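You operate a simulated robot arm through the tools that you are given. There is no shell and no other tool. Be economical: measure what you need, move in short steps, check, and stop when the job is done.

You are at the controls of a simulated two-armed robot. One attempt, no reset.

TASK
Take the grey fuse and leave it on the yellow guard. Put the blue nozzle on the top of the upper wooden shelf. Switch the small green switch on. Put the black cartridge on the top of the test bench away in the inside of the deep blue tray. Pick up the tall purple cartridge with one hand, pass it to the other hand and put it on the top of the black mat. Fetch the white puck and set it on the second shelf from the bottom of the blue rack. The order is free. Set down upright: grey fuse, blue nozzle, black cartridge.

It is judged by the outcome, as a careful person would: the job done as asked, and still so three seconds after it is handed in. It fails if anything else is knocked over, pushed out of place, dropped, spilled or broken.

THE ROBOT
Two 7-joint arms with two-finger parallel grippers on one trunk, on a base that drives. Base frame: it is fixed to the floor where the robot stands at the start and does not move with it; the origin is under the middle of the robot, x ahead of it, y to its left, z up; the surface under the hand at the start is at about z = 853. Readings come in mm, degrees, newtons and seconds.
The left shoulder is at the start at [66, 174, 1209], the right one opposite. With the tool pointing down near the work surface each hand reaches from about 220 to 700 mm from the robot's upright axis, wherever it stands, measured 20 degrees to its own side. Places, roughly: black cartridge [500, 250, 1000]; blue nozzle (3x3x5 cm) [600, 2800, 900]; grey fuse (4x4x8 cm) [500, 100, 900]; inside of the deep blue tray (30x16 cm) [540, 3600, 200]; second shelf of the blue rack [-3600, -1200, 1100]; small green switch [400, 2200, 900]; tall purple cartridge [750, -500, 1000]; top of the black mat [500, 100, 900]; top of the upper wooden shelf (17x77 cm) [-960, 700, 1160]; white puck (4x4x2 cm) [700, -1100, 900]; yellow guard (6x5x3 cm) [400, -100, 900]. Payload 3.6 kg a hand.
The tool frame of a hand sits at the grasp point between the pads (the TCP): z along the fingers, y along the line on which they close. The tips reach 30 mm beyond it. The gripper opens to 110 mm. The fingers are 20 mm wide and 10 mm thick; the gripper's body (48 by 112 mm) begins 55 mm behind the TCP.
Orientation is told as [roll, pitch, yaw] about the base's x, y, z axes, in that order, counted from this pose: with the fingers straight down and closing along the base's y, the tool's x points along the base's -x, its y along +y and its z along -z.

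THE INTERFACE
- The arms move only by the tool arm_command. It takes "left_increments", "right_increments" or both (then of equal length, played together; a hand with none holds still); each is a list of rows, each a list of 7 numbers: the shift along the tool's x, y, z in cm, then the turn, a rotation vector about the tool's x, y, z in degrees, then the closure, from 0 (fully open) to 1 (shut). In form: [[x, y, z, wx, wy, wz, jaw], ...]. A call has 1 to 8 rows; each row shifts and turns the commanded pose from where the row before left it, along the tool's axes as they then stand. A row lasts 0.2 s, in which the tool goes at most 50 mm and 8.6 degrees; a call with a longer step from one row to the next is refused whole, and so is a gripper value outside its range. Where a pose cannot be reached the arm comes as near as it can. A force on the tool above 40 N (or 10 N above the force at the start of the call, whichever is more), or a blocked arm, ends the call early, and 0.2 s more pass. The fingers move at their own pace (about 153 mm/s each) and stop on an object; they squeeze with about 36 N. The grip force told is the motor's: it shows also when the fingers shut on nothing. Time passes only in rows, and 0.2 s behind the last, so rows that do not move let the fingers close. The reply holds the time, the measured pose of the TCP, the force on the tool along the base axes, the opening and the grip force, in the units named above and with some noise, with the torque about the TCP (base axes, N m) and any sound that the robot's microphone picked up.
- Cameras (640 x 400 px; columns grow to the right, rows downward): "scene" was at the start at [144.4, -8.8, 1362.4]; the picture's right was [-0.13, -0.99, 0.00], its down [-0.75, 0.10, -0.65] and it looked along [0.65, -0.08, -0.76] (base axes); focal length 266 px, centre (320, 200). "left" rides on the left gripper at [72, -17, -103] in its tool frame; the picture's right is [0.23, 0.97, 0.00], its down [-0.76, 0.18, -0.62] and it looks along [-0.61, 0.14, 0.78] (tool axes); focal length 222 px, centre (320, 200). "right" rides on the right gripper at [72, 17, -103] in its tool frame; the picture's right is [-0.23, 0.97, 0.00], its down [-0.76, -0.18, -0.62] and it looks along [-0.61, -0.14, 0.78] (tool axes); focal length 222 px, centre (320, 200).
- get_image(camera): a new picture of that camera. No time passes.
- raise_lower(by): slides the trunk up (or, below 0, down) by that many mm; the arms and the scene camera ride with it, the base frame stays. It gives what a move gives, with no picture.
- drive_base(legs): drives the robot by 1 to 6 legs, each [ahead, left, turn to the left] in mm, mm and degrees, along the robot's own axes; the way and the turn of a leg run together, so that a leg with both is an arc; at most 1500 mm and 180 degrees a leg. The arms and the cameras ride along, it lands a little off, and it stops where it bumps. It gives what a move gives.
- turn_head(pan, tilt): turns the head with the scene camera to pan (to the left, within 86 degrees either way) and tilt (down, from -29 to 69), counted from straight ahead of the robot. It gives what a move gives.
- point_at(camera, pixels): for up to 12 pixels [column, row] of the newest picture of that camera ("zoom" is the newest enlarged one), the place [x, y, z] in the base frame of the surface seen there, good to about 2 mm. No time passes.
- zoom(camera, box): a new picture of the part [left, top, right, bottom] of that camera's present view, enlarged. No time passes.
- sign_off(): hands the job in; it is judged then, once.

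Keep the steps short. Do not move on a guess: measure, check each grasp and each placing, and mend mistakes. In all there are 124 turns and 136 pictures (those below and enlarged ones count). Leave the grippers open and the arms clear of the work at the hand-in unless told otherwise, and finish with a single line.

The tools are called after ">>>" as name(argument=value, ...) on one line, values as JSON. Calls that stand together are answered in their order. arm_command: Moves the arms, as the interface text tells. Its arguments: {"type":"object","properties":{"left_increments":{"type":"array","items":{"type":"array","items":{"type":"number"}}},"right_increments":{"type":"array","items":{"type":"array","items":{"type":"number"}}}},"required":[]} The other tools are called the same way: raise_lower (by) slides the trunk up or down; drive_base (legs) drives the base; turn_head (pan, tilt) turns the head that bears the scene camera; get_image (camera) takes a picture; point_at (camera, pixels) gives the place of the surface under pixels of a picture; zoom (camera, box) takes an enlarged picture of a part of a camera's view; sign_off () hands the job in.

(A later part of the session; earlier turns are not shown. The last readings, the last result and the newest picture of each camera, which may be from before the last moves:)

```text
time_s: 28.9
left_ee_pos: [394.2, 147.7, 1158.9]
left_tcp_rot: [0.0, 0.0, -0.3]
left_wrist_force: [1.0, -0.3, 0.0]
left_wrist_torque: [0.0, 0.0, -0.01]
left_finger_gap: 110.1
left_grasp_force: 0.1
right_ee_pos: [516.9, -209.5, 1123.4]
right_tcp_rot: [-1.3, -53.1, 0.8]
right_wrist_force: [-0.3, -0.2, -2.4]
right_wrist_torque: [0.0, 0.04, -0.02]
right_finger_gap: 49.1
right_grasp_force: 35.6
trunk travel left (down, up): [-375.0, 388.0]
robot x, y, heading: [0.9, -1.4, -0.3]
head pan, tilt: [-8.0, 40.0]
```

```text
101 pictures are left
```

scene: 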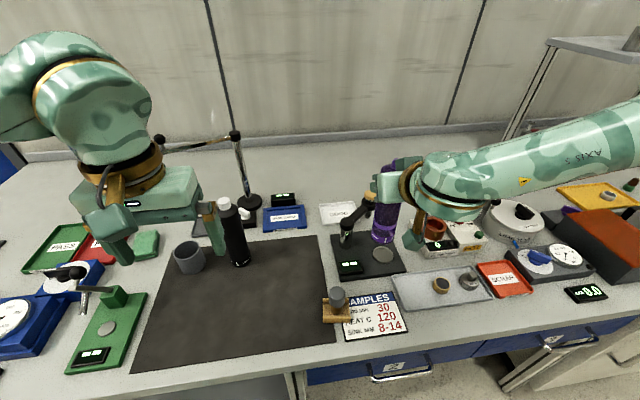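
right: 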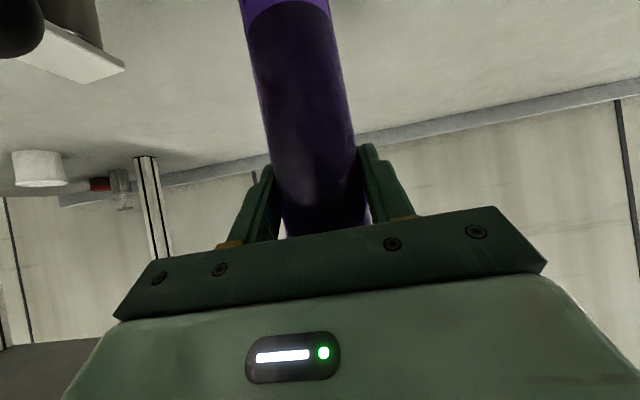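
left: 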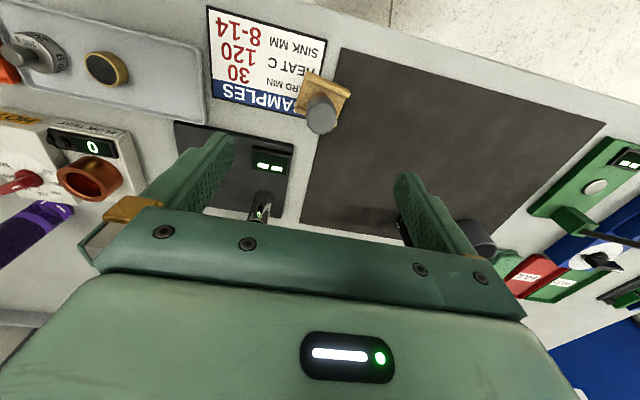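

The cartridge is secure. I bring it toward the middle with the right hand while the left hand begins turning so as to point to the right (−y).

>>> arm_command(left_increments=[[0, 0, 0, 0, 0, 8.5, 0], [0, 0, 0, 0, 0, 8.5, 0], [0, 0, 0, 0, 0, 8.5, 0], [0, 0, 0, 0, 0, 8.5, 0], [0, 0, 0, 0, 0, 8.5, 0], [0, 0, 0, 0, 0, 8.5, 0], [0, 0, 0, 0, 0, 8.5, 0], [0, 0, 0, 0, 0, 8.5, 0]], right_increments=[[0.35, 2.0, -0.47, 0, 0, 0, 1], [0.35, 2.0, -0.47, 0, 0, 0, 1], [0.35, 2.0, -0.47, 0, 0, 0, 1], [0.35, 2.0, -0.47, 0, 0, 0, 1], [0.35, 2.0, -0.47, 0, 0, 0, 1], [0.35, 2.0, -0.47, 0, 0, 0, 1], [0.35, 2.0, -0.47, 0, 0, 0, 1], [0.35, 2.0, -0.47, 0, 0, 0, 1]])

>>> get_image(camera="scene")

```text
time_s: 30.6
left_ee_pos: [393.1, 152.3, 1157.2]
left_tcp_rot: [0.5, 0.5, -35.8]
left_wrist_force: [-0.5, 0.7, -0.1]
left_wrist_torque: [-0.01, -0.01, -0.01]
left_finger_gap: 110.2
left_grasp_force: 0.1
left hand out of reach, approached as far as the arm can: row 5, 6, 7, 8
right_ee_pos: [470.1, -49.4, 1121.0]
right_tcp_rot: [-1.3, -53.1, 0.8]
right_wrist_force: [0.4, 0.4, -3.0]
right_wrist_torque: [-0.03, 0.02, 0.01]
right_finger_gap: 49.0
right_grasp_force: 35.8
trunk travel left (down, up): [-375.0, 388.0]
robot x, y, heading: [1.2, 2.1, -0.5]
head pan, tilt: [-8.0, 40.0]
```

```text
100 pictures are left
```

scene: 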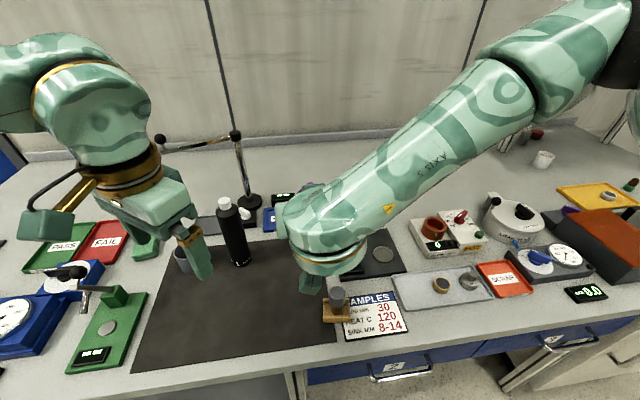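

The left yaw stops at about -36° in this posture. I change plan: left at about -40° yaw with forward tilt, right yawed to about +35°. I first undo the left surplus command and yaw the right hand slowly.

>>> arm_command(left_increments=[[0, 0, 0, 0, 0, -8, 0], [0, 0, 0, 0, 0, -8, 0], [0, 0, 0, 0, 0, -8, 0], [0, 0, 0, 0, 0, 0, 0], [0, 0, 0, 0, 0, 0, 0]])

```text
time_s: 31.9
left_ee_pos: [393.4, 152.2, 1157.4]
left_tcp_rot: [0.6, 0.3, -11.6]
left_wrist_force: [0.4, 0.3, 0.4]
left_wrist_torque: [-0.03, 0.02, 0.01]
left_finger_gap: 109.9
left_grasp_force: 0.1
right_ee_pos: [470.4, -49.3, 1120.7]
right_tcp_rot: [-1.2, -53.1, 0.8]
right_wrist_force: [-0.5, -0.2, -2.8]
right_wrist_torque: [0.0, 0.02, -0.01]
right_finger_gap: 49.3
right_grasp_force: 35.7
trunk travel left (down, up): [-375.0, 388.0]
robot x, y, heading: [1.0, 3.3, -0.3]
head pan, tilt: [-8.0, 40.0]
```

Commands reset to the reached pose (yaw now -11.6). I tilt the left hand forward 8 rows' worth and yaw the right by 32°.

>>> arm_command(left_increments=[[-1.2, 0, 0, 0, -8.5, 0, 0], [-1.19, 0, 0.18, 0, -8.5, 0, 0], [-1.15, 0, 0.35, 0, -8.5, 0, 0], [-1.08, 0, 0.52, 0, -8.5, 0, 0], [-0.99, 0, 0.67, 0, -8.5, 0, 0], [-0.88, 0, 0.81, 0, -8.5, 0, 0], [-0.76, 0, 0.93, 0, -6, 0, 0], [0, 0, 0, 0, 0, 0, 0]], right_increments=[[0, 0, 0, -6.4, 0, -4.8, 1], [0, 0, 0, -6.4, 0, -4.8, 1], [0, 0, 0, -6.4, 0, -4.8, 1], [0, 0, 0, -6.4, 0, -4.8, 1], [0, 0, 0, 0, 0, 0, 1], [0, 0, 0, 0, 0, 0, 1], [0, 0, 0, 0, 0, 0, 1], [0, 0, 0, 0, 0, 0, 1]])

>>> get_image(camera="scene")

```text
time_s: 33.6
left_ee_pos: [475.0, 136.4, 1158.3]
left_tcp_rot: [0.8, -55.8, -13.1]
left_wrist_force: [-0.8, -0.6, -0.2]
left_wrist_torque: [-0.01, -0.02, 0.0]
left_finger_gap: 109.8
left_grasp_force: 0.0
right_ee_pos: [470.1, -49.5, 1120.6]
right_tcp_rot: [-1.1, -52.7, 32.6]
right_wrist_force: [0.3, 0.8, -2.7]
right_wrist_torque: [0.0, 0.02, 0.0]
right_finger_gap: 48.8
right_grasp_force: 36.1
trunk travel left (down, up): [-375.0, 388.0]
robot x, y, heading: [-1.9, -0.3, -0.4]
head pan, tilt: [-8.0, 40.0]
```

```text
99 pictures are left
```

scene: 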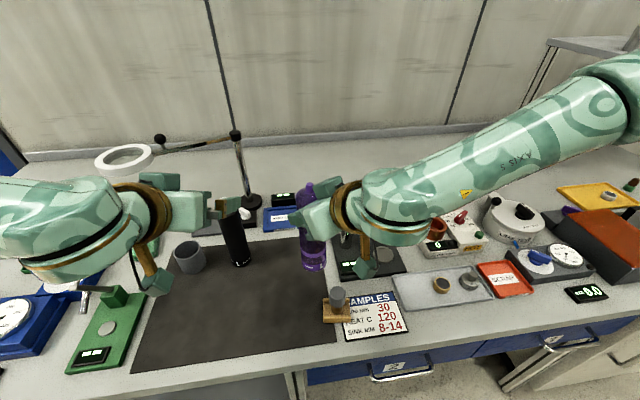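

Good posture. I now yaw the left hand about -45° more, so it points toward the cartridge.

>>> arm_command(left_increments=[[0, 0, 0, 6.6, 0, 4.5, 0], [0, 0, 0, 6.6, 0, 4.5, 0], [0, 0, 0, 6.6, 0, 4.5, 0], [0, 0, 0, 6.6, 0, 4.5, 0], [0, 0, 0, 6.6, 0, 4.5, 0], [0, 0, 0, 6.6, 0, 4.5, 0], [0, 0, 0, 0, 0, 0, 0]])

>>> get_image(camera="left")

```text
time_s: 35.2
left_ee_pos: [476.0, 134.5, 1157.6]
left_tcp_rot: [2.2, -56.0, -57.3]
left_wrist_force: [-0.1, 0.4, -0.2]
left_wrist_torque: [0.03, -0.03, 0.02]
left_finger_gap: 110.2
left_grasp_force: 0.0
left hand out of reach, approached as far as the arm can: row 6
right_ee_pos: [469.7, -49.8, 1120.8]
right_tcp_rot: [-1.1, -52.7, 32.7]
right_wrist_force: [0.2, 0.7, -1.6]
right_wrist_torque: [-0.02, 0.03, 0.01]
right_finger_gap: 49.4
right_grasp_force: 36.3
trunk travel left (down, up): [-375.0, 388.0]
robot x, y, heading: [-1.6, -1.2, -0.5]
head pan, tilt: [-8.0, 40.0]
```

```text
98 pictures are left
```

left: 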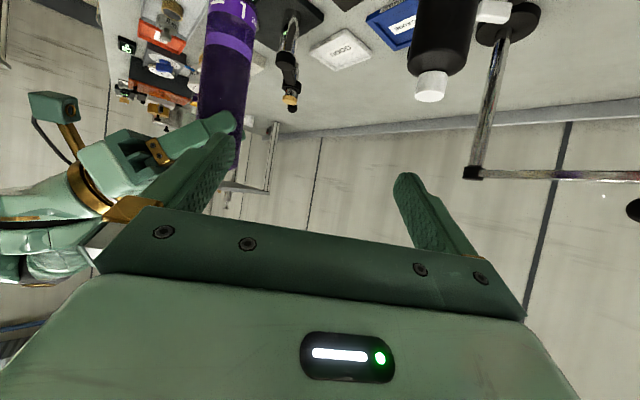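

Left hand is at yaw -57°, tilt 56°. I bring it to a point about 130 mm before the cartridge, then down to z≈1029, low on the cartridge.

>>> arm_command(left_increments=[[-0.4, -3.52, 0.59, 0, 0, 0, 0], [-0.4, -3.52, 0.59, 0, 0, 0, 0], [-0.4, -3.52, 0.59, 0, 0, 0, 0], [2.65, 0, 1.79, 0, 0, 0, 0], [2.65, 0, 1.79, 0, 0, 0, 0], [2.65, 0, 1.79, 0, 0, 0, 0], [2.65, 0, 1.79, 0, 0, 0, 0], [0, 0, 0, 0, 0, 0, 0.2]])

>>> get_image(camera="left")

>>> get_image(camera="scene")

```text
time_s: 37.0
left_ee_pos: [402.8, 60.8, 1029.0]
left_tcp_rot: [2.3, -56.0, -57.5]
left_wrist_force: [-0.3, 0.1, 0.1]
left_wrist_torque: [0.01, 0.03, 0.04]
left_finger_gap: 87.8
left_grasp_force: 0.1
right_ee_pos: [470.0, -49.6, 1120.2]
right_tcp_rot: [-1.0, -52.6, 32.6]
right_wrist_force: [0.4, -0.8, -1.8]
right_wrist_torque: [0.02, 0.03, 0.02]
right_finger_gap: 48.9
right_grasp_force: 36.1
trunk travel left (down, up): [-375.0, 388.0]
robot x, y, heading: [2.7, -0.9, -0.3]
head pan, tilt: [-8.0, 40.0]
```

```text
97 pictures are left
```

left: 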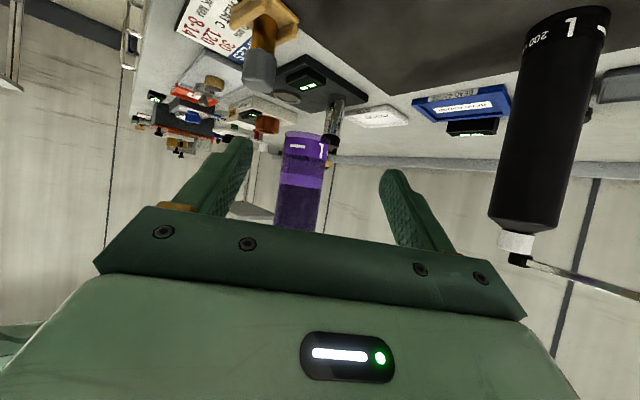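

```text
96 pictures are left
```

scene: 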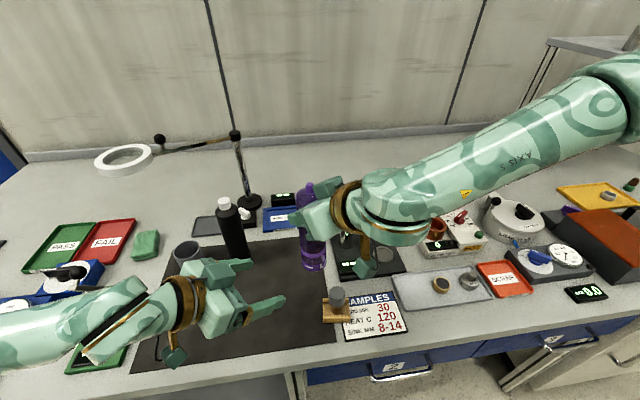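

The cartridge is centred ahead. I advance 100 mm and check.

>>> arm_command(left_increments=[[-1.85, -0.08, 2.75, 0, 0, 0, 0.2], [-1.85, -0.08, 2.75, 0, 0, 0, 0.2], [-1.85, -0.08, 2.75, 0, 0, 0, 0.2], [0, 0, 0, 0, 0, 0, 0.2]])

>>> get_image(camera="left")

```text
time_s: 38.0
left_ee_pos: [456.8, -25.6, 1028.3]
left_tcp_rot: [2.2, -56.0, -57.3]
left_wrist_force: [0.3, -0.2, -0.7]
left_wrist_torque: [-0.02, -0.01, 0.0]
left_finger_gap: 87.9
left_grasp_force: 0.0
right_ee_pos: [470.3, -51.0, 1121.6]
right_tcp_rot: [-1.0, -52.7, 32.6]
right_wrist_force: [-0.4, 0.4, -2.6]
right_wrist_torque: [0.0, -0.05, -0.03]
right_finger_gap: 49.0
right_grasp_force: 35.9
trunk travel left (down, up): [-375.0, 388.0]
robot x, y, heading: [0.4, 2.0, -0.2]
head pan, tilt: [-8.0, 40.0]
```

```text
95 pictures are left
```

left: 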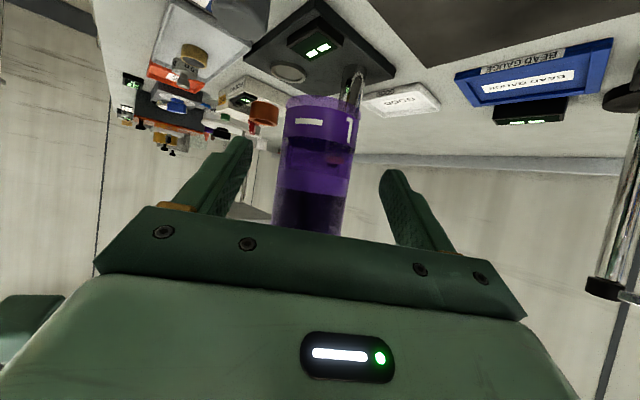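

29 mm more, then close the left hand on the lower part.

>>> arm_command(left_increments=[[-0.8, 0, 1.16, 0, 0, 0, 0.2], [-0.8, 0, 1.16, 0, 0, 0, 0.2], [0, 0, 0, 0, 0, 0, 0.5], [0, 0, 0, 0, 0, 0, 1], [0, 0, 0, 0, 0, 0, 1], [0, 0, 0, 0, 0, 0, 1]])

>>> get_image(camera="scene")

>>> get_image(camera="left")

```text
time_s: 38.8
left_ee_pos: [471.7, -45.8, 1027.3]
left_tcp_rot: [1.6, -55.7, -56.7]
left_wrist_force: [-3.1, 2.9, -1.4]
left_wrist_torque: [-0.65, 0.03, -0.05]
left_finger_gap: 57.4
left_grasp_force: 2.0
right_ee_pos: [475.7, -55.4, 1119.4]
right_tcp_rot: [-1.5, -52.7, 31.6]
right_wrist_force: [3.4, -3.4, -1.6]
right_wrist_torque: [0.34, -0.35, 0.0]
right_finger_gap: 49.3
right_grasp_force: 36.1
trunk travel left (down, up): [-375.0, 388.0]
robot x, y, heading: [3.4, -1.5, -0.4]
head pan, tilt: [-8.0, 40.0]
stopped in row 3 (right hand): the force on the tool passed its limit at 43 N (the readings are from after the stop); the commanded pose is now the measured one
```

```text
94 pictures are left
```

scene: 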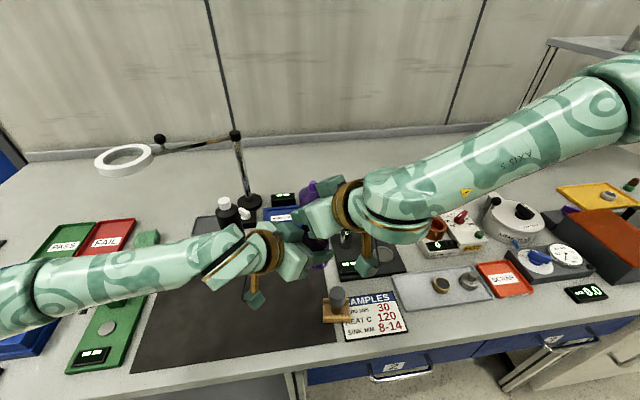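

```text
93 pictures are left
```

left: 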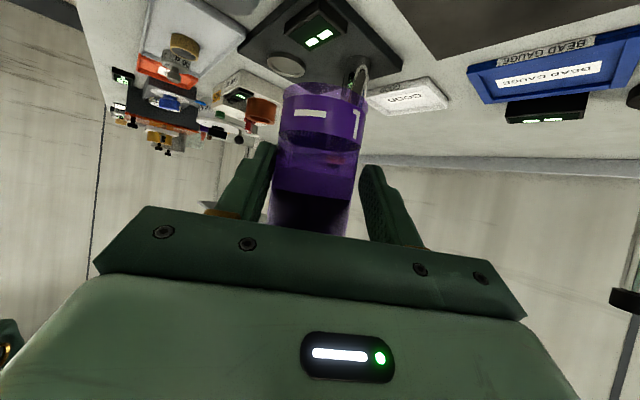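

A force limit stopped it: something touched. I look closer before going on.

>>> zoom(camera="scene", box=[220, 150, 400, 310])

>>> get_image(camera="right")

```text
2.50 times, centred on (310, 230) of scene
```

zoom: 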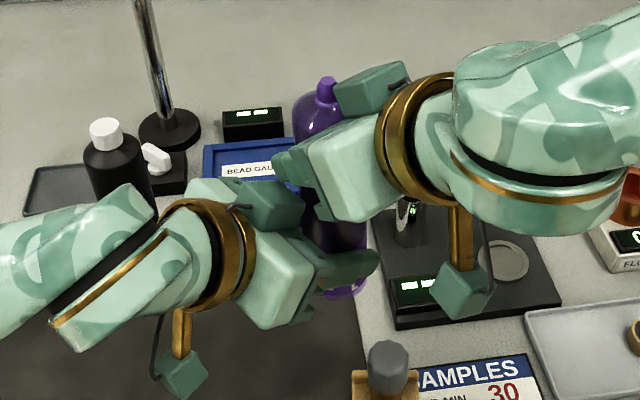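

```text
91 pictures are left
```

right: 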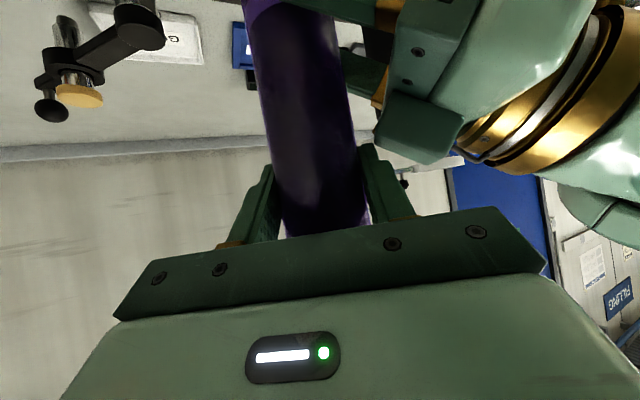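

A block on top of the left gripper met the right finger. I back the left off 40 mm, yaw the right hand further round the cartridge (+24°), and tilt the left flatter by 6°.

>>> arm_command(left_increments=[[1.12, 0, -1.66, 0, 0, 0, 0.2], [1.12, 0, -1.66, 0, 0, 0, 0.2], [0, 0, 0, 0, -3, 0, 0.2], [0, 0, 0, 0, -3, 0, 0.2], [0, 0, 0, 0, 0, 0, 0.2]], right_increments=[[0, 0, 0, 0, 0, 0, 1], [0, 0, 0, 0, 0, 0, 1], [0, 0, 0, -6.4, 0, -4.8, 1], [0, 0, 0, -6.4, 0, -4.8, 1], [0, 0, 0, -6.4, 0, -4.8, 1]])

>>> get_image(camera="left")

>>> get_image(camera="right")

```text
time_s: 40.0
left_ee_pos: [450.8, -11.7, 1026.4]
left_tcp_rot: [2.2, -61.8, -57.2]
left_wrist_force: [0.1, 0.3, 0.6]
left_wrist_torque: [0.01, 0.02, 0.04]
left_finger_gap: 87.9
left_grasp_force: 0.1
right_ee_pos: [474.5, -55.6, 1121.2]
right_tcp_rot: [-0.8, -52.4, 55.4]
right_wrist_force: [-0.7, -0.6, -2.1]
right_wrist_torque: [-0.01, 0.01, 0.01]
right_finger_gap: 49.0
right_grasp_force: 36.0
trunk travel left (down, up): [-375.0, 388.0]
robot x, y, heading: [1.7, -0.3, -0.3]
head pan, tilt: [-8.0, 40.0]
```

```text
90 pictures are left
```

left: 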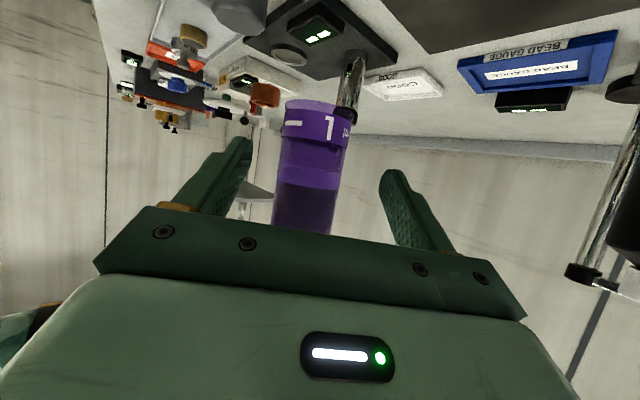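

```text
89 pictures are left
```

right: 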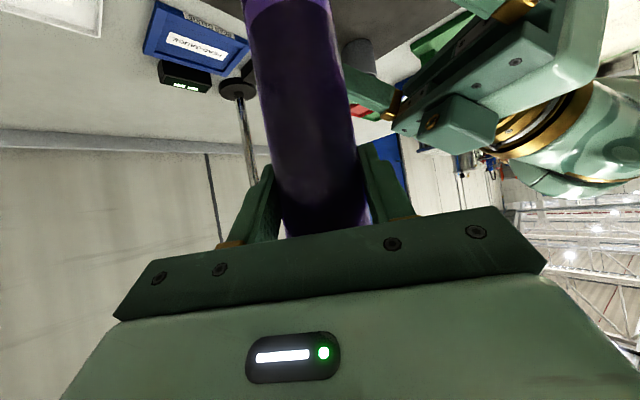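

I correct 4 mm sideways and 5 mm up, advance 36 mm (leaving the axis ~13 mm beyond the TCP, within the pads), and close gently.

>>> arm_command(left_increments=[[-0.44, -0.38, -0.23, 0, 0, 0, 0.3], [-0.845, 0, 1.59, 0, 0, 0, 0.3], [-0.845, 0, 1.59, 0, 0, 0, 0.35], [0, 0, 0, 0, 0, 0, 0.45], [0, 0, 0, 0, 0, 0, 0.5], [0, 0, 0, 0, 0, 0, 0.55], [0, 0, 0, 0, 0, 0, 1], [0, 0, 0, 0, 0, 0, 1]])

>>> get_image(camera="left")

>>> get_image(camera="right")

```text
time_s: 41.8
left_ee_pos: [467.4, -43.9, 1032.4]
left_tcp_rot: [2.0, -61.8, -57.1]
left_wrist_force: [5.2, 1.9, 0.4]
left_wrist_torque: [-0.35, 0.57, -0.03]
left_finger_gap: 49.4
left_grasp_force: 36.4
right_ee_pos: [474.6, -55.0, 1120.1]
right_tcp_rot: [-1.0, -52.4, 55.3]
right_wrist_force: [-4.8, -2.0, -1.4]
right_wrist_torque: [0.17, -0.13, 0.09]
right_finger_gap: 49.1
right_grasp_force: 36.0
trunk travel left (down, up): [-375.0, 388.0]
robot x, y, heading: [1.5, -2.1, -0.1]
head pan, tilt: [-8.0, 40.0]
```

```text
88 pictures are left
```

left: 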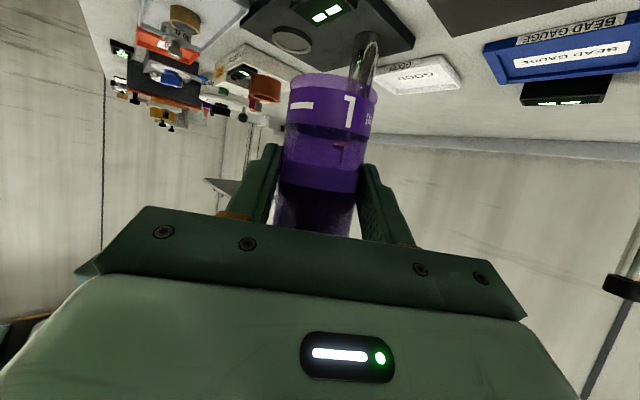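

```text
87 pictures are left
```

right: 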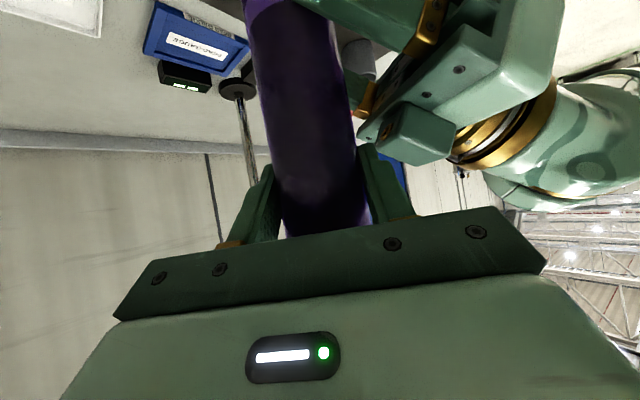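

Both hold (49.4 mm). The right hand opens just a little and withdraws along its own axis.

>>> arm_command(right_increments=[[0, 0, 0, 0, 0, 0, 0.47], [0, 0, 0, 0, 0, 0, 0.47], [0, 0, -1.5, 0, 0, 0, 0.46], [0, 0, -3, 0, 0, 0, 0.45], [0, 0, -4, 0, 0, 0, 0.45], [0, 0, -4.5, 0, 0, 0, 0.45]])

>>> get_image(camera="scene")

>>> get_image(camera="left")

```text
time_s: 43.2
left_ee_pos: [465.5, -45.6, 1031.8]
left_tcp_rot: [2.3, -61.8, -57.5]
left_wrist_force: [-0.3, -0.3, 0.3]
left_wrist_torque: [0.04, 0.0, 0.01]
left_finger_gap: 49.1
left_grasp_force: 35.5
right_ee_pos: [411.4, -138.7, 1200.1]
right_tcp_rot: [-1.0, -52.5, 55.4]
right_wrist_force: [-1.0, 0.2, 0.4]
right_wrist_torque: [0.02, 0.01, -0.02]
right_finger_gap: 60.5
right_grasp_force: 0.1
trunk travel left (down, up): [-375.0, 388.0]
robot x, y, heading: [-6.0, -3.3, -0.3]
head pan, tilt: [-8.0, 40.0]
```

```text
86 pictures are left
```

scene: 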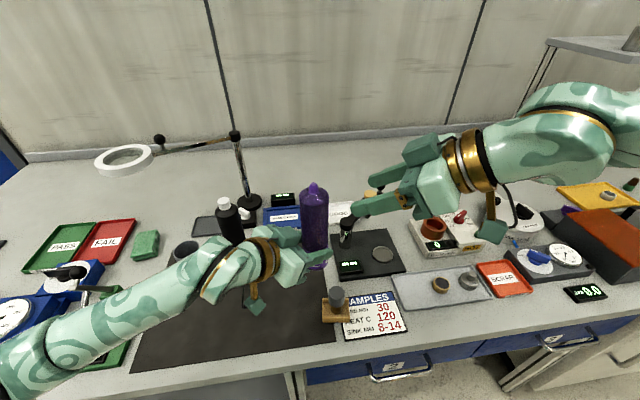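

```text
85 pictures are left
```

left: 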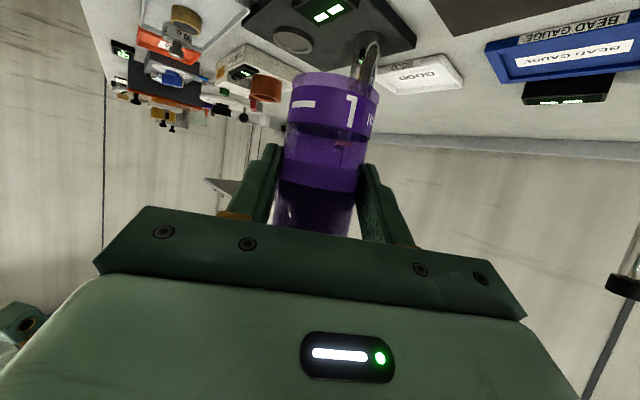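

The left hand holds the cartridge alone. I carry it to about (445,15) over the mat and lower most of the way; right hand stays clear.

>>> arm_command(left_increments=[[1.76, 0.78, -3.31, 0, 0, 0, 1], [1.76, 0.78, -3.31, 0, 0, 0, 1], [2.91, 0, 1.55, 0, 0, 0, 1], [2.91, 0, 1.55, 0, 0, 0, 1], [2.91, 0, 1.55, 0, 0, 0, 1], [0, 0, 0, 0, 0, 0, 1]])

>>> get_image(camera="scene")

>>> get_image(camera="left")

```text
time_s: 44.6
left_ee_pos: [437.9, 28.9, 934.9]
left_tcp_rot: [2.1, -61.8, -57.3]
left_wrist_force: [0.5, -0.4, 0.3]
left_wrist_torque: [0.04, 0.02, -0.01]
left_finger_gap: 49.1
left_grasp_force: 36.2
right_ee_pos: [413.2, -137.8, 1199.6]
right_tcp_rot: [-1.1, -52.4, 55.4]
right_wrist_force: [0.4, -0.2, -0.3]
right_wrist_torque: [0.01, -0.02, -0.02]
right_finger_gap: 60.4
right_grasp_force: 0.2
trunk travel left (down, up): [-375.0, 388.0]
robot x, y, heading: [2.0, -3.4, -0.3]
head pan, tilt: [-8.0, 40.0]
```

```text
84 pictures are left
```

scene: 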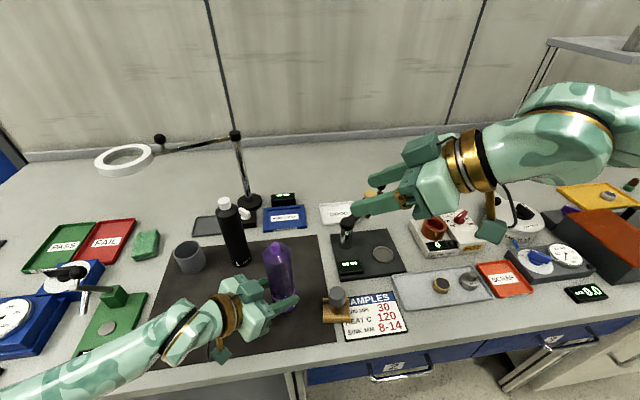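

```text
83 pictures are left
```

left: 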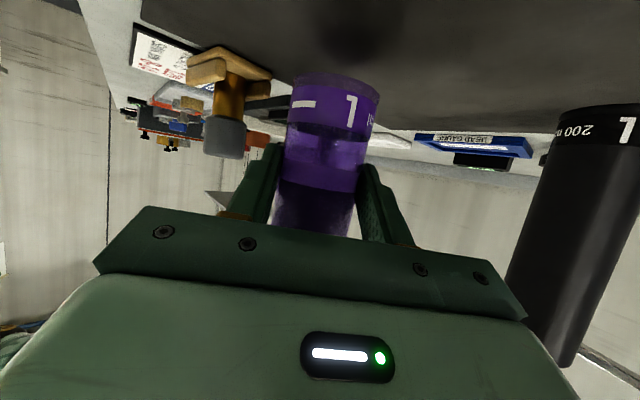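

Before the last 25 mm I check the forearm's clearance over the green fixture and the cartridge bottom's height.

>>> point_at(camera="scene", pixels=[[60, 375], [120, 345], [170, 330], [110, 310], [90, 290], [80, 275], [110, 295], [205, 345], [287, 305], [280, 247]])

>>> point_at(camera="left", pixels=[[335, 82], [340, 110]])

```text
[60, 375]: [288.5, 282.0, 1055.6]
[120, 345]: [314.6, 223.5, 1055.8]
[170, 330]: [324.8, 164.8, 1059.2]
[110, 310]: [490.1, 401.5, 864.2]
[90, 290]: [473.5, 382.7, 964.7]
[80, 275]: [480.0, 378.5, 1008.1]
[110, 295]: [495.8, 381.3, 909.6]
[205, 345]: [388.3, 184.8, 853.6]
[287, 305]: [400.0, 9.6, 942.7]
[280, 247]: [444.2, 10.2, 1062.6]
```

```text
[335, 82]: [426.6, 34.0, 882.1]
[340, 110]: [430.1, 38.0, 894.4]
```

Clear. Bottom is ≈879; I lower 26 mm gently.

>>> arm_command(left_increments=[[1.06, 0, 0.56, 0, 0, 0, 1], [0.71, 0, 0.38, 0, 0, 0, 1], [0.35, 0, 0.19, 0, 0, 0, 1], [0.2, 0, 0.1, 0, 0, 0, 1], [0, 0, 0, 0, 0, 0, 1]])

>>> get_image(camera="left")

```text
time_s: 45.8
left_ee_pos: [439.0, 26.4, 911.3]
left_tcp_rot: [2.6, -62.2, -57.6]
left_wrist_force: [-1.1, 2.4, 18.2]
left_wrist_torque: [0.14, 0.33, 0.0]
left_finger_gap: 49.0
left_grasp_force: 36.0
right_ee_pos: [412.0, -137.6, 1200.2]
right_tcp_rot: [-1.1, -52.5, 55.6]
right_wrist_force: [-0.1, -1.4, 0.1]
right_wrist_torque: [-0.01, -0.03, 0.01]
right_finger_gap: 60.6
right_grasp_force: 0.0
trunk travel left (down, up): [-375.0, 388.0]
robot x, y, heading: [1.7, 0.9, -0.2]
head pan, tilt: [-8.0, 40.0]
```

```text
82 pictures are left
```

left: 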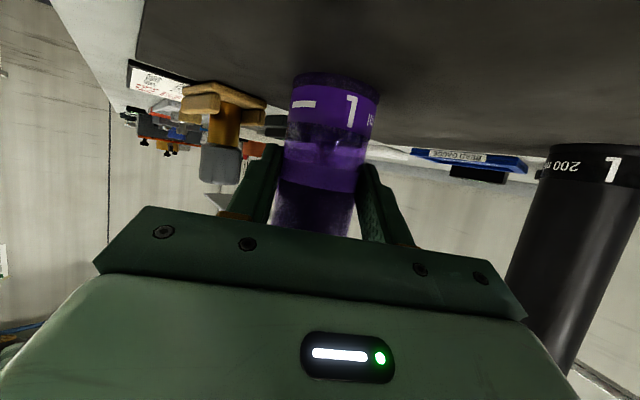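

It is seated (18 N). I relieve 2 mm, open and withdraw backwards.

>>> arm_command(left_increments=[[-0.16, 0, -0.08, 0, 0, 0, 1], [0, 0, 0, 0, 0, 0, 0.45], [0, 0, 0, 0, 0, 0, 0.4], [0.5, 0, -1.0, 0, 0, 0, 0.35], [1.2, 0, -2.4, 0, 0, 0, 0.3], [1.2, 0, -2.4, 0, 0, 0, 0.3], [1.2, 0, -2.4, 0, 0, 0, 0.3]])

>>> get_image(camera="scene")

```text
time_s: 47.4
left_ee_pos: [387.0, 103.1, 911.2]
left_tcp_rot: [2.1, -61.9, -57.3]
left_wrist_force: [-0.5, 1.0, 0.2]
left_wrist_torque: [0.01, 0.01, 0.01]
left_finger_gap: 77.0
left_grasp_force: 0.0
right_ee_pos: [413.0, -136.7, 1198.0]
right_tcp_rot: [-1.1, -52.4, 55.4]
right_wrist_force: [-0.4, -0.1, 0.4]
right_wrist_torque: [0.01, -0.01, 0.03]
right_finger_gap: 60.5
right_grasp_force: 0.0
trunk travel left (down, up): [-375.0, 388.0]
robot x, y, heading: [3.6, -4.0, -0.1]
head pan, tilt: [-8.0, 40.0]
```

```text
81 pictures are left
```

scene: 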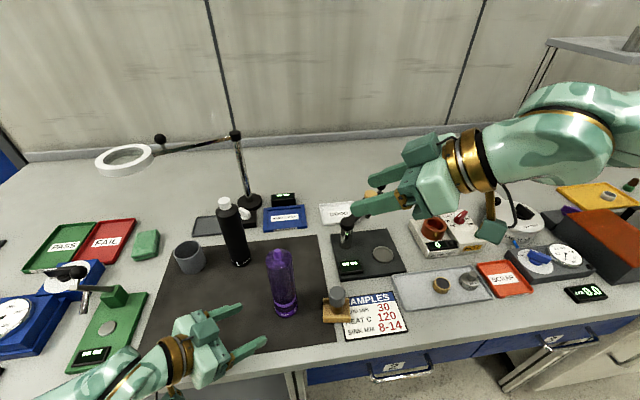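

The purple cartridge stands on the mat. Next the black cartridge: I raise the left hand and turn it back toward straight.

>>> arm_command(left_increments=[[-3.53, 0, -1.88, 0, 0, 0, 0], [-3.53, 0, -1.88, 0, 0, 0, 0], [-3.53, 0, -1.88, 0, 0, 0, 0], [-3.53, 0, -1.88, 0, 0, 0, 0], [-3.53, 0, -1.88, 0, 0, 0, 0], [0, 0, 0, -7.06, 0, -3.75, 0], [0, 0, 0, -7.06, 0, -3.75, 0], [0, 0, 0, -7.06, 0, -3.75, 0]])

>>> arm_command(left_increments=[[0, 0, 0, -7.06, 0, -3.75, 0], [0, 0, 0, -7.06, 0, -3.75, 0], [0, 0, 0, -7.06, 0, -3.75, 0], [0, 0, 0, -7.06, 0, -3.75, 0], [0, 0, 0, 0, 8.5, 0, 0], [0, 0, 0, 0, 8.5, 0, 0], [0, 0, 0, 0, 8.5, 0, 0], [0, 0, 0, 0, 8.5, 0, 0]])

```text
time_s: 49.2
left_ee_pos: [425.1, 156.3, 1104.2]
left_tcp_rot: [2.2, -62.1, -37.3]
left_wrist_force: [0.5, 0.0, 0.0]
left_wrist_torque: [0.05, -0.02, 0.02]
left_finger_gap: 110.1
left_grasp_force: 0.0
left hand out of reach, approached as far as the arm can: row 5, 6, 7, 8
right_ee_pos: [412.5, -137.2, 1198.3]
right_tcp_rot: [-0.9, -52.4, 55.5]
right_wrist_force: [-0.6, -0.6, -0.2]
right_wrist_torque: [0.03, -0.01, -0.03]
right_finger_gap: 60.5
right_grasp_force: 0.1
trunk travel left (down, up): [-375.0, 388.0]
robot x, y, heading: [-1.1, -3.7, -0.3]
head pan, tilt: [-8.0, 40.0]
```

```text
time_s: 51.0
left_ee_pos: [430.8, 207.8, 1099.6]
left_tcp_rot: [0.8, -28.1, -28.2]
left_wrist_force: [0.4, 0.1, 0.3]
left_wrist_torque: [0.01, -0.03, -0.01]
left_finger_gap: 110.1
left_grasp_force: 0.0
left hand out of reach, approached as far as the arm can: row 1, 2, 3, 4
right_ee_pos: [412.6, -137.9, 1199.5]
right_tcp_rot: [-0.9, -52.4, 55.4]
right_wrist_force: [0.6, 0.7, 0.2]
right_wrist_torque: [0.03, 0.0, 0.0]
right_finger_gap: 60.4
right_grasp_force: 0.1
trunk travel left (down, up): [-375.0, 388.0]
robot x, y, heading: [2.4, -2.0, -0.0]
head pan, tilt: [-8.0, 40.0]
```

>>> arm_command(left_increments=[[0, 0, 0, 0, 8.5, 0, 0], [0, 0, 0, 0, 8.5, 0, 0], [0, 0, 0, 0, 8.5, 0, 0], [0, 0, 0, 0, 2.6, 0, 0], [0, 0, -1, 0, 0, -8, 0], [0, 0, -1, 0, 0, -8, 0], [0, 0, -1, 0, 0, -8, 0], [0, 0, -1, 0, 0, -4.2, 0]])

>>> get_image(camera="left")

>>> get_image(camera="scene")

```text
time_s: 52.8
left_ee_pos: [430.9, 205.3, 1140.6]
left_tcp_rot: [0.5, -0.4, 0.4]
left_wrist_force: [0.8, 0.4, -0.8]
left_wrist_torque: [0.02, 0.0, -0.01]
left_finger_gap: 110.3
left_grasp_force: 0.0
right_ee_pos: [411.5, -137.5, 1198.5]
right_tcp_rot: [-0.9, -52.4, 55.4]
right_wrist_force: [1.5, 0.2, 0.4]
right_wrist_torque: [-0.02, -0.04, -0.05]
right_finger_gap: 60.6
right_grasp_force: 0.2
trunk travel left (down, up): [-375.0, 388.0]
robot x, y, heading: [0.0, -2.1, -0.5]
head pan, tilt: [-8.0, 40.0]
```

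```text
80 pictures are left
```

left: 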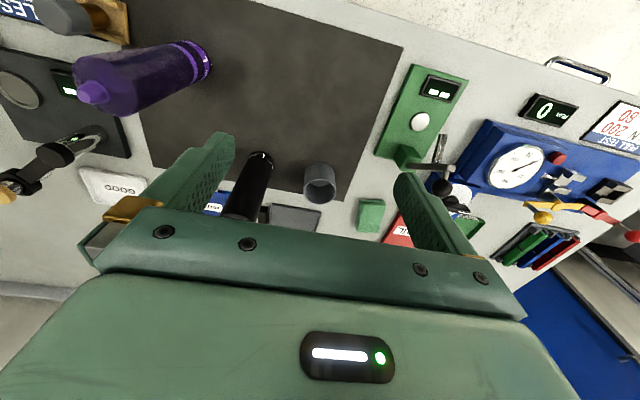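

```text
79 pictures are left
```

scene: 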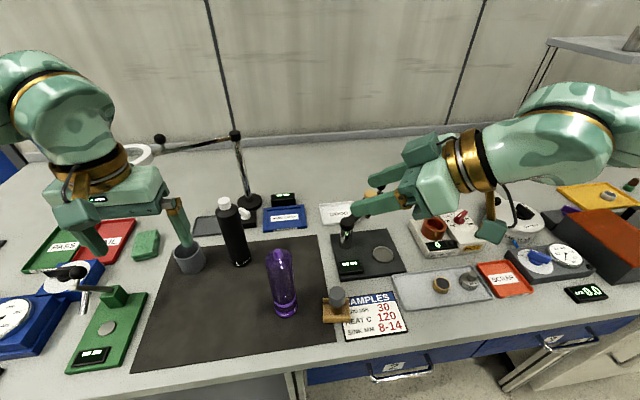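

>>> zoom(camera="scene", box=[195, 185, 275, 275])

>>> point_at(camera="zoom", pixels=[[230, 50], [240, 65], [245, 90], [215, 130], [245, 130], [280, 130], [250, 200], [290, 200], [325, 200], [300, 300], [345, 330]])

```text
4.44 times, centred on (235, 230) of scene
```

zoom: 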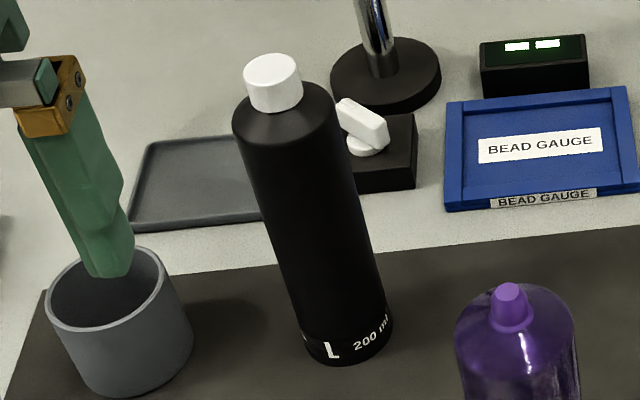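

```text
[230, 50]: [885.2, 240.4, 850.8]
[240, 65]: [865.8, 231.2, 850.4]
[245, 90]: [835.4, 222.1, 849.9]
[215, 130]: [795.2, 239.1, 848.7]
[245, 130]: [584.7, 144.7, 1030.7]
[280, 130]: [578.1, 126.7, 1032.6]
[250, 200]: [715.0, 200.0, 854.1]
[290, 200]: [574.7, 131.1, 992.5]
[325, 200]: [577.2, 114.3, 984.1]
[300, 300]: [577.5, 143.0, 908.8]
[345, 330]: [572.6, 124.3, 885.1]
```

Axis ≈(597,122), cap top ≈1060. I check the lamp post and boom behind it for clearance.

>>> point_at(camera="scene", pixels=[[250, 195], [244, 170], [237, 142], [234, 133], [200, 146], [170, 151], [159, 138], [145, 160], [240, 150]])

>>> point_at(camera="zoom", pixels=[[272, 62], [270, 85], [250, 85], [297, 85]])

```text
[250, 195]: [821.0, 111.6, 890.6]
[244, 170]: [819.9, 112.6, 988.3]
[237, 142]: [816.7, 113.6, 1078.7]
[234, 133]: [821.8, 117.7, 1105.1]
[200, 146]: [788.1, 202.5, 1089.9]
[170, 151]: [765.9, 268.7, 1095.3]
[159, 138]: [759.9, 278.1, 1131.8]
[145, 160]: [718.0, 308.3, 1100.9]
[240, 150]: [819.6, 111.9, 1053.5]
```

```text
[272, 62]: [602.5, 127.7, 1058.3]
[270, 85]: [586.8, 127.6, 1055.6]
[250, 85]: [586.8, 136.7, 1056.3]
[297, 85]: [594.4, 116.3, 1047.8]
```

Post and boom are well behind (x 820). I bring the left hand over the black cartridge.

>>> arm_command(left_increments=[[-4.17, -1.95, 0, 0, 0, 0, 0.1], [-4.17, -1.95, 0, 0, 0, 0, 0.1], [-4.17, -1.95, 0, 0, 0, 0, 0.1], [-4.17, -1.95, 0, 0, 0, 0, 0.1], [0, 0, 3, 0, 0, 0, 0.1], [0, 0, 0, 0, 0, 0, 0.1]])

>>> get_image(camera="left")

```text
time_s: 54.2
left_ee_pos: [588.8, 135.2, 1108.6]
left_tcp_rot: [0.4, -0.4, 0.2]
left_wrist_force: [-0.5, -0.3, 0.0]
left_wrist_torque: [0.01, -0.02, -0.05]
left_finger_gap: 99.3
left_grasp_force: 0.1
left hand out of reach, approached as far as the arm can: row 4
right_ee_pos: [413.4, -138.4, 1198.5]
right_tcp_rot: [-0.9, -52.3, 55.4]
right_wrist_force: [0.1, -0.1, -0.8]
right_wrist_torque: [0.0, -0.01, -0.01]
right_finger_gap: 60.5
right_grasp_force: 0.1
trunk travel left (down, up): [-375.0, 388.0]
robot x, y, heading: [-0.1, -1.8, -0.7]
head pan, tilt: [-8.0, 40.0]
```

```text
77 pictures are left
```

left: 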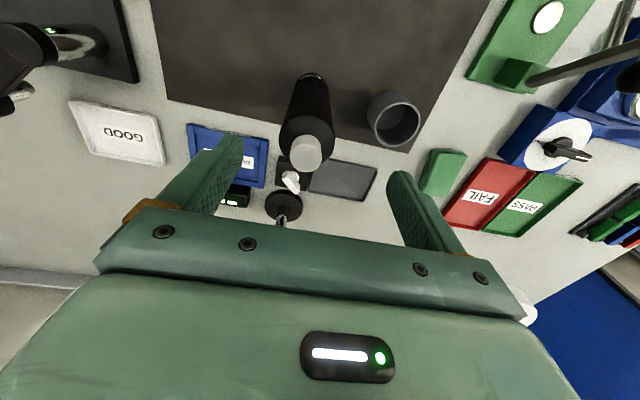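

>>> point_at(camera="left", pixels=[[307, 154], [295, 154], [318, 154], [307, 142], [307, 166]])

>>> arm_command(left_increments=[[0, 0, 2, 0, 0, 0, 0.1], [-0.4, -0.4, 1, 0, 0, 0, 0.1], [-0.5, -0.4, 0, 0, 0, 0, 0.1], [0, 0, 0, 0, 0, 0, 0.1]])

>>> get_image(camera="left")

```text
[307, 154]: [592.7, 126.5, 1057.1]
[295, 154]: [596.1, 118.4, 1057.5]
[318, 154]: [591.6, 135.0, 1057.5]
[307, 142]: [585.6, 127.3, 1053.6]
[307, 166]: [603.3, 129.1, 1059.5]
```

```text
time_s: 55.2
left_ee_pos: [597.5, 128.0, 1081.3]
left_tcp_rot: [0.5, -0.3, 0.3]
left_wrist_force: [0.5, 0.2, -0.3]
left_wrist_torque: [0.0, 0.01, 0.0]
left_finger_gap: 98.9
left_grasp_force: 0.0
right_ee_pos: [413.4, -137.3, 1199.8]
right_tcp_rot: [-1.0, -52.4, 55.5]
right_wrist_force: [0.4, -0.3, 0.0]
right_wrist_torque: [0.01, -0.03, -0.05]
right_finger_gap: 60.6
right_grasp_force: 0.0
trunk travel left (down, up): [-375.0, 388.0]
robot x, y, heading: [0.0, -1.3, -0.3]
head pan, tilt: [-8.0, 40.0]
```

```text
76 pictures are left
```

left: 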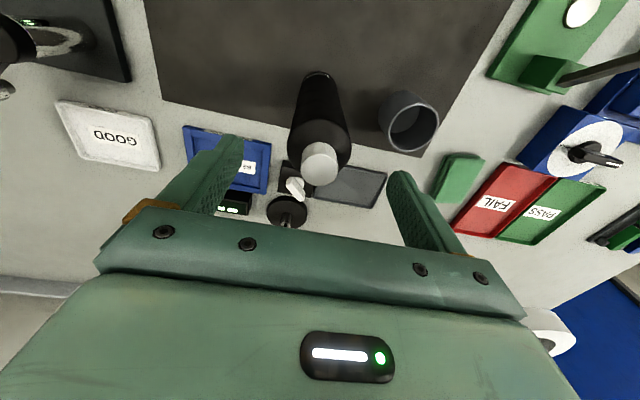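

Aligned on the cap (≈(595,127)). I lower to z≈1010 and close.

>>> arm_command(left_increments=[[0.1, 0, 2.4, 0, 0, 0, 0.2], [0, 0, 2.4, 0, 0, 0, 0.2], [0, 0, 2.3, 0, 0, 0, 0.2], [0, 0, 0, 0, 0, 0, 0.5], [0, 0, 0, 0, 0, 0, 1], [0, 0, 0, 0, 0, 0, 1]])

>>> get_image(camera="left")

```text
time_s: 56.6
left_ee_pos: [598.6, 128.1, 1009.3]
left_tcp_rot: [0.5, -0.4, 0.3]
left_wrist_force: [1.7, -0.1, 0.8]
left_wrist_torque: [-0.37, -0.21, 0.05]
left_finger_gap: 49.6
left_grasp_force: 36.5
right_ee_pos: [412.6, -138.8, 1199.2]
right_tcp_rot: [-1.0, -52.3, 55.3]
right_wrist_force: [0.5, -0.3, 0.2]
right_wrist_torque: [-0.03, 0.05, -0.01]
right_finger_gap: 60.7
right_grasp_force: 0.1
trunk travel left (down, up): [-375.0, 388.0]
robot x, y, heading: [-0.2, -4.1, -0.3]
head pan, tilt: [-8.0, 40.0]
```

```text
75 pictures are left
```

left: 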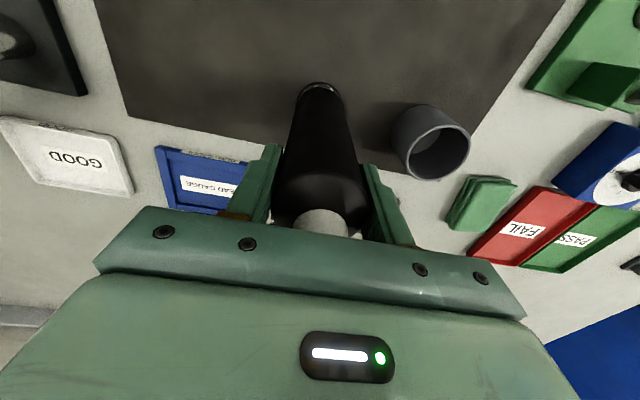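

Gripped (49.6). I lift with the trunk by 150 mm, then pull back.

>>> raise_lower(by=150)

>>> arm_command(left_increments=[[4, 1.5, 0, 0, 0, 0, 1], [4, 1.5, 0, 0, 0, 0, 1], [4, 1.5, 0, 0, 0, 0, 1], [4, 1.5, 0, 0, 0, 0, 1]])

>>> get_image(camera="scene")

```text
time_s: 58.4
left_ee_pos: [595.8, 126.3, 1163.4]
left_tcp_rot: [0.6, -0.8, 0.4]
left_wrist_force: [0.0, -0.1, -3.2]
left_wrist_torque: [-0.03, 0.01, 0.04]
left_finger_gap: 49.3
left_grasp_force: 35.8
right_ee_pos: [413.8, -138.6, 1348.4]
right_tcp_rot: [-1.0, -52.3, 55.4]
right_wrist_force: [0.8, -0.4, 0.2]
right_wrist_torque: [0.0, 0.02, 0.01]
right_finger_gap: 60.7
right_grasp_force: 0.0
trunk travel left (down, up): [-525.0, 238.0]
robot x, y, heading: [-1.4, 2.1, -0.4]
head pan, tilt: [-8.0, 40.0]
```

```text
time_s: 59.4
left_ee_pos: [436.2, 188.9, 1163.7]
left_tcp_rot: [0.4, -0.8, 0.4]
left_wrist_force: [-0.7, 0.5, -3.0]
left_wrist_torque: [0.02, -0.01, -0.01]
left_finger_gap: 49.2
left_grasp_force: 35.9
right_ee_pos: [412.9, -135.8, 1350.3]
right_tcp_rot: [-1.3, -52.4, 55.5]
right_wrist_force: [-0.4, 0.6, -1.0]
right_wrist_torque: [-0.02, -0.03, -0.02]
right_finger_gap: 60.7
right_grasp_force: 0.1
trunk travel left (down, up): [-525.0, 238.0]
robot x, y, heading: [1.4, -4.4, -0.1]
head pan, tilt: [-8.0, 40.0]
```

```text
74 pictures are left
```

scene: 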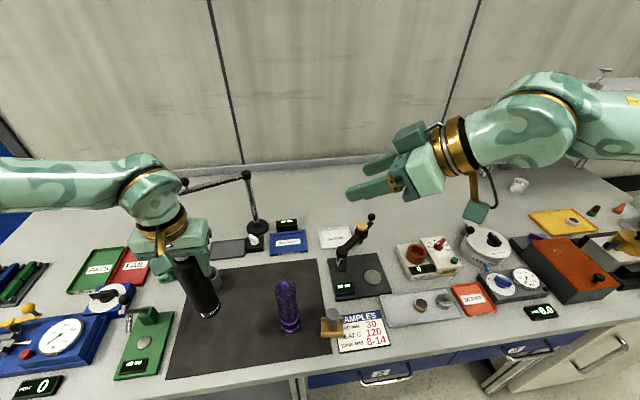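

I drive back 300 mm from the bench so nothing sweeps over it, and straighten the right hand meanwhile.

>>> drive_base(legs=[[-300, 0, 0]])

>>> arm_command(right_increments=[[0, 0, 0, 6.3, 0, 4.9, 0.4], [0, 0, 0, 6.3, 0, 4.9, 0.4], [0, 0, 0, 6.3, 0, 4.9, 0.4], [0, 0, 0, 6.3, 0, 4.9, 0.4], [0, 0, 0, 6.3, 0, 4.9, 0.4], [0, 0, 0, 6.3, 0, 4.9, 0.4], [0, 0, 0, 5.5, 0, 4.2, 0.4], [0, 0, 0, 0, 0, 0, 0.4]])

>>> arm_command(right_increments=[[0, 0, 0, 0, 8.5, 0, 0], [0, 0, 0, 0, 8.5, 0, 0], [0, 0, 0, 0, 8.5, 0, 0], [0, 0, 0, 0, 8.5, 0, 0], [0, 0, 0, 0, 8.5, 0, 0], [0, 0, 0, 0, 8.5, 0, 0], [0, 0, 3, 0, 0, 0, 0], [0, 0, 3, 0, 0, 0, 0]])

>>> turn_head(pan=70, tilt=25)

>>> get_image(camera="scene")

```text
time_s: 61.4
left_ee_pos: [146.8, 187.7, 1164.0]
left_tcp_rot: [0.5, -0.8, 0.0]
left_wrist_force: [-0.9, 0.7, -3.0]
left_wrist_torque: [0.0, 0.01, -0.02]
left_finger_gap: 49.1
left_grasp_force: 36.2
right_ee_pos: [120.2, -137.6, 1348.9]
right_tcp_rot: [-0.9, -52.4, 55.2]
right_wrist_force: [0.2, -0.3, 0.1]
right_wrist_torque: [0.02, 0.01, -0.06]
right_finger_gap: 60.6
right_grasp_force: 0.2
trunk travel left (down, up): [-525.0, 238.0]
robot x, y, heading: [-294.5, 3.2, -0.7]
head pan, tilt: [-8.0, 40.0]
```

```text
time_s: 63.2
left_ee_pos: [146.0, 186.7, 1163.4]
left_tcp_rot: [0.6, -0.8, 0.0]
left_wrist_force: [0.9, 0.0, -2.0]
left_wrist_torque: [-0.01, -0.02, -0.03]
left_finger_gap: 49.3
left_grasp_force: 35.6
right_ee_pos: [120.6, -138.7, 1350.8]
right_tcp_rot: [-0.1, -52.8, -0.4]
right_wrist_force: [0.4, -0.2, 0.3]
right_wrist_torque: [0.0, 0.03, 0.02]
right_finger_gap: 66.1
right_grasp_force: 0.1
trunk travel left (down, up): [-525.0, 238.0]
robot x, y, heading: [-293.2, 1.1, -0.6]
head pan, tilt: [-8.0, 40.0]
```

```text
time_s: 65.0
left_ee_pos: [148.4, 187.1, 1162.8]
left_tcp_rot: [0.6, -0.8, 0.0]
left_wrist_force: [0.1, -0.1, -2.8]
left_wrist_torque: [-0.01, 0.0, -0.03]
left_finger_gap: 49.5
left_grasp_force: 36.0
right_ee_pos: [121.5, -138.1, 1290.2]
right_tcp_rot: [-0.3, -1.8, -0.5]
right_wrist_force: [0.1, 0.5, 0.1]
right_wrist_torque: [0.01, -0.03, -0.04]
right_finger_gap: 109.9
right_grasp_force: 0.1
trunk travel left (down, up): [-525.0, 238.0]
robot x, y, heading: [-290.7, 0.6, -0.7]
head pan, tilt: [-8.0, 40.0]
```

```text
time_s: 66.5
left_ee_pos: [146.6, 186.6, 1163.5]
left_tcp_rot: [0.5, -0.8, -0.1]
left_wrist_force: [-0.6, -0.4, -3.0]
left_wrist_torque: [0.01, -0.03, -0.01]
left_finger_gap: 49.3
left_grasp_force: 36.9
right_ee_pos: [120.6, -137.1, 1289.9]
right_tcp_rot: [-0.1, -1.7, -0.5]
right_wrist_force: [-0.9, 0.0, -0.1]
right_wrist_torque: [0.0, 0.0, 0.0]
right_finger_gap: 109.9
right_grasp_force: 0.0
trunk travel left (down, up): [-525.0, 238.0]
robot x, y, heading: [-293.8, -2.6, -0.3]
head pan, tilt: [70.0, 25.0]
```

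```text
73 pictures are left
```

scene: 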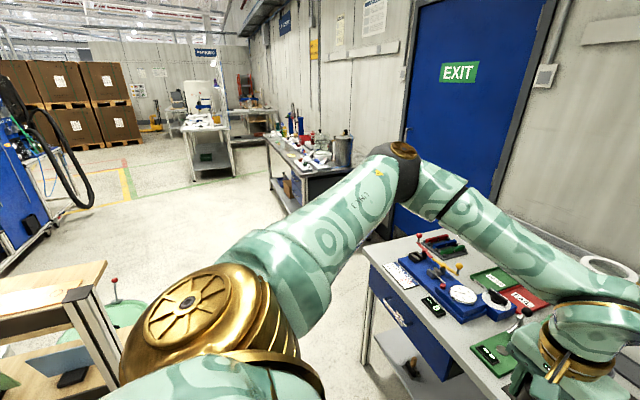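

I see the wooden shelf unit at lower left, a second bench further along, and a white table beyond. I measure shapes along my path.

>>> point_at(camera="scene", pixels=[[100, 265], [60, 285], [115, 285], [280, 165], [300, 190], [285, 215], [215, 130], [220, 170], [190, 135], [240, 110], [370, 275], [300, 145]])

>>> zoom(camera="scene", box=[150, 80, 370, 220])

```text
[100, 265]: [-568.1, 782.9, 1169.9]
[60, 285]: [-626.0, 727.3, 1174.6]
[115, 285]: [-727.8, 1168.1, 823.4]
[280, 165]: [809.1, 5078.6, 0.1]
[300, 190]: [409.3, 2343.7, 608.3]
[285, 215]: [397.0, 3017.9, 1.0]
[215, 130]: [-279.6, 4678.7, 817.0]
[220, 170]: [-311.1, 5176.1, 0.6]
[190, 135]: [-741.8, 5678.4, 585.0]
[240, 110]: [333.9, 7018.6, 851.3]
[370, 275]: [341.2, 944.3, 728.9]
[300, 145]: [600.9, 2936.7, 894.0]
```

```text
2.86 times, centred on (260, 150) of scene
```

zoom: 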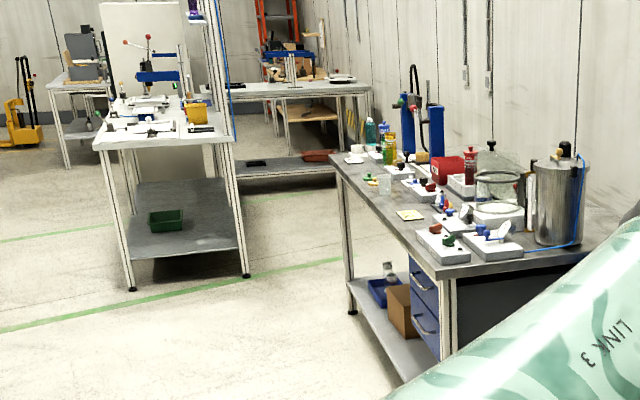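

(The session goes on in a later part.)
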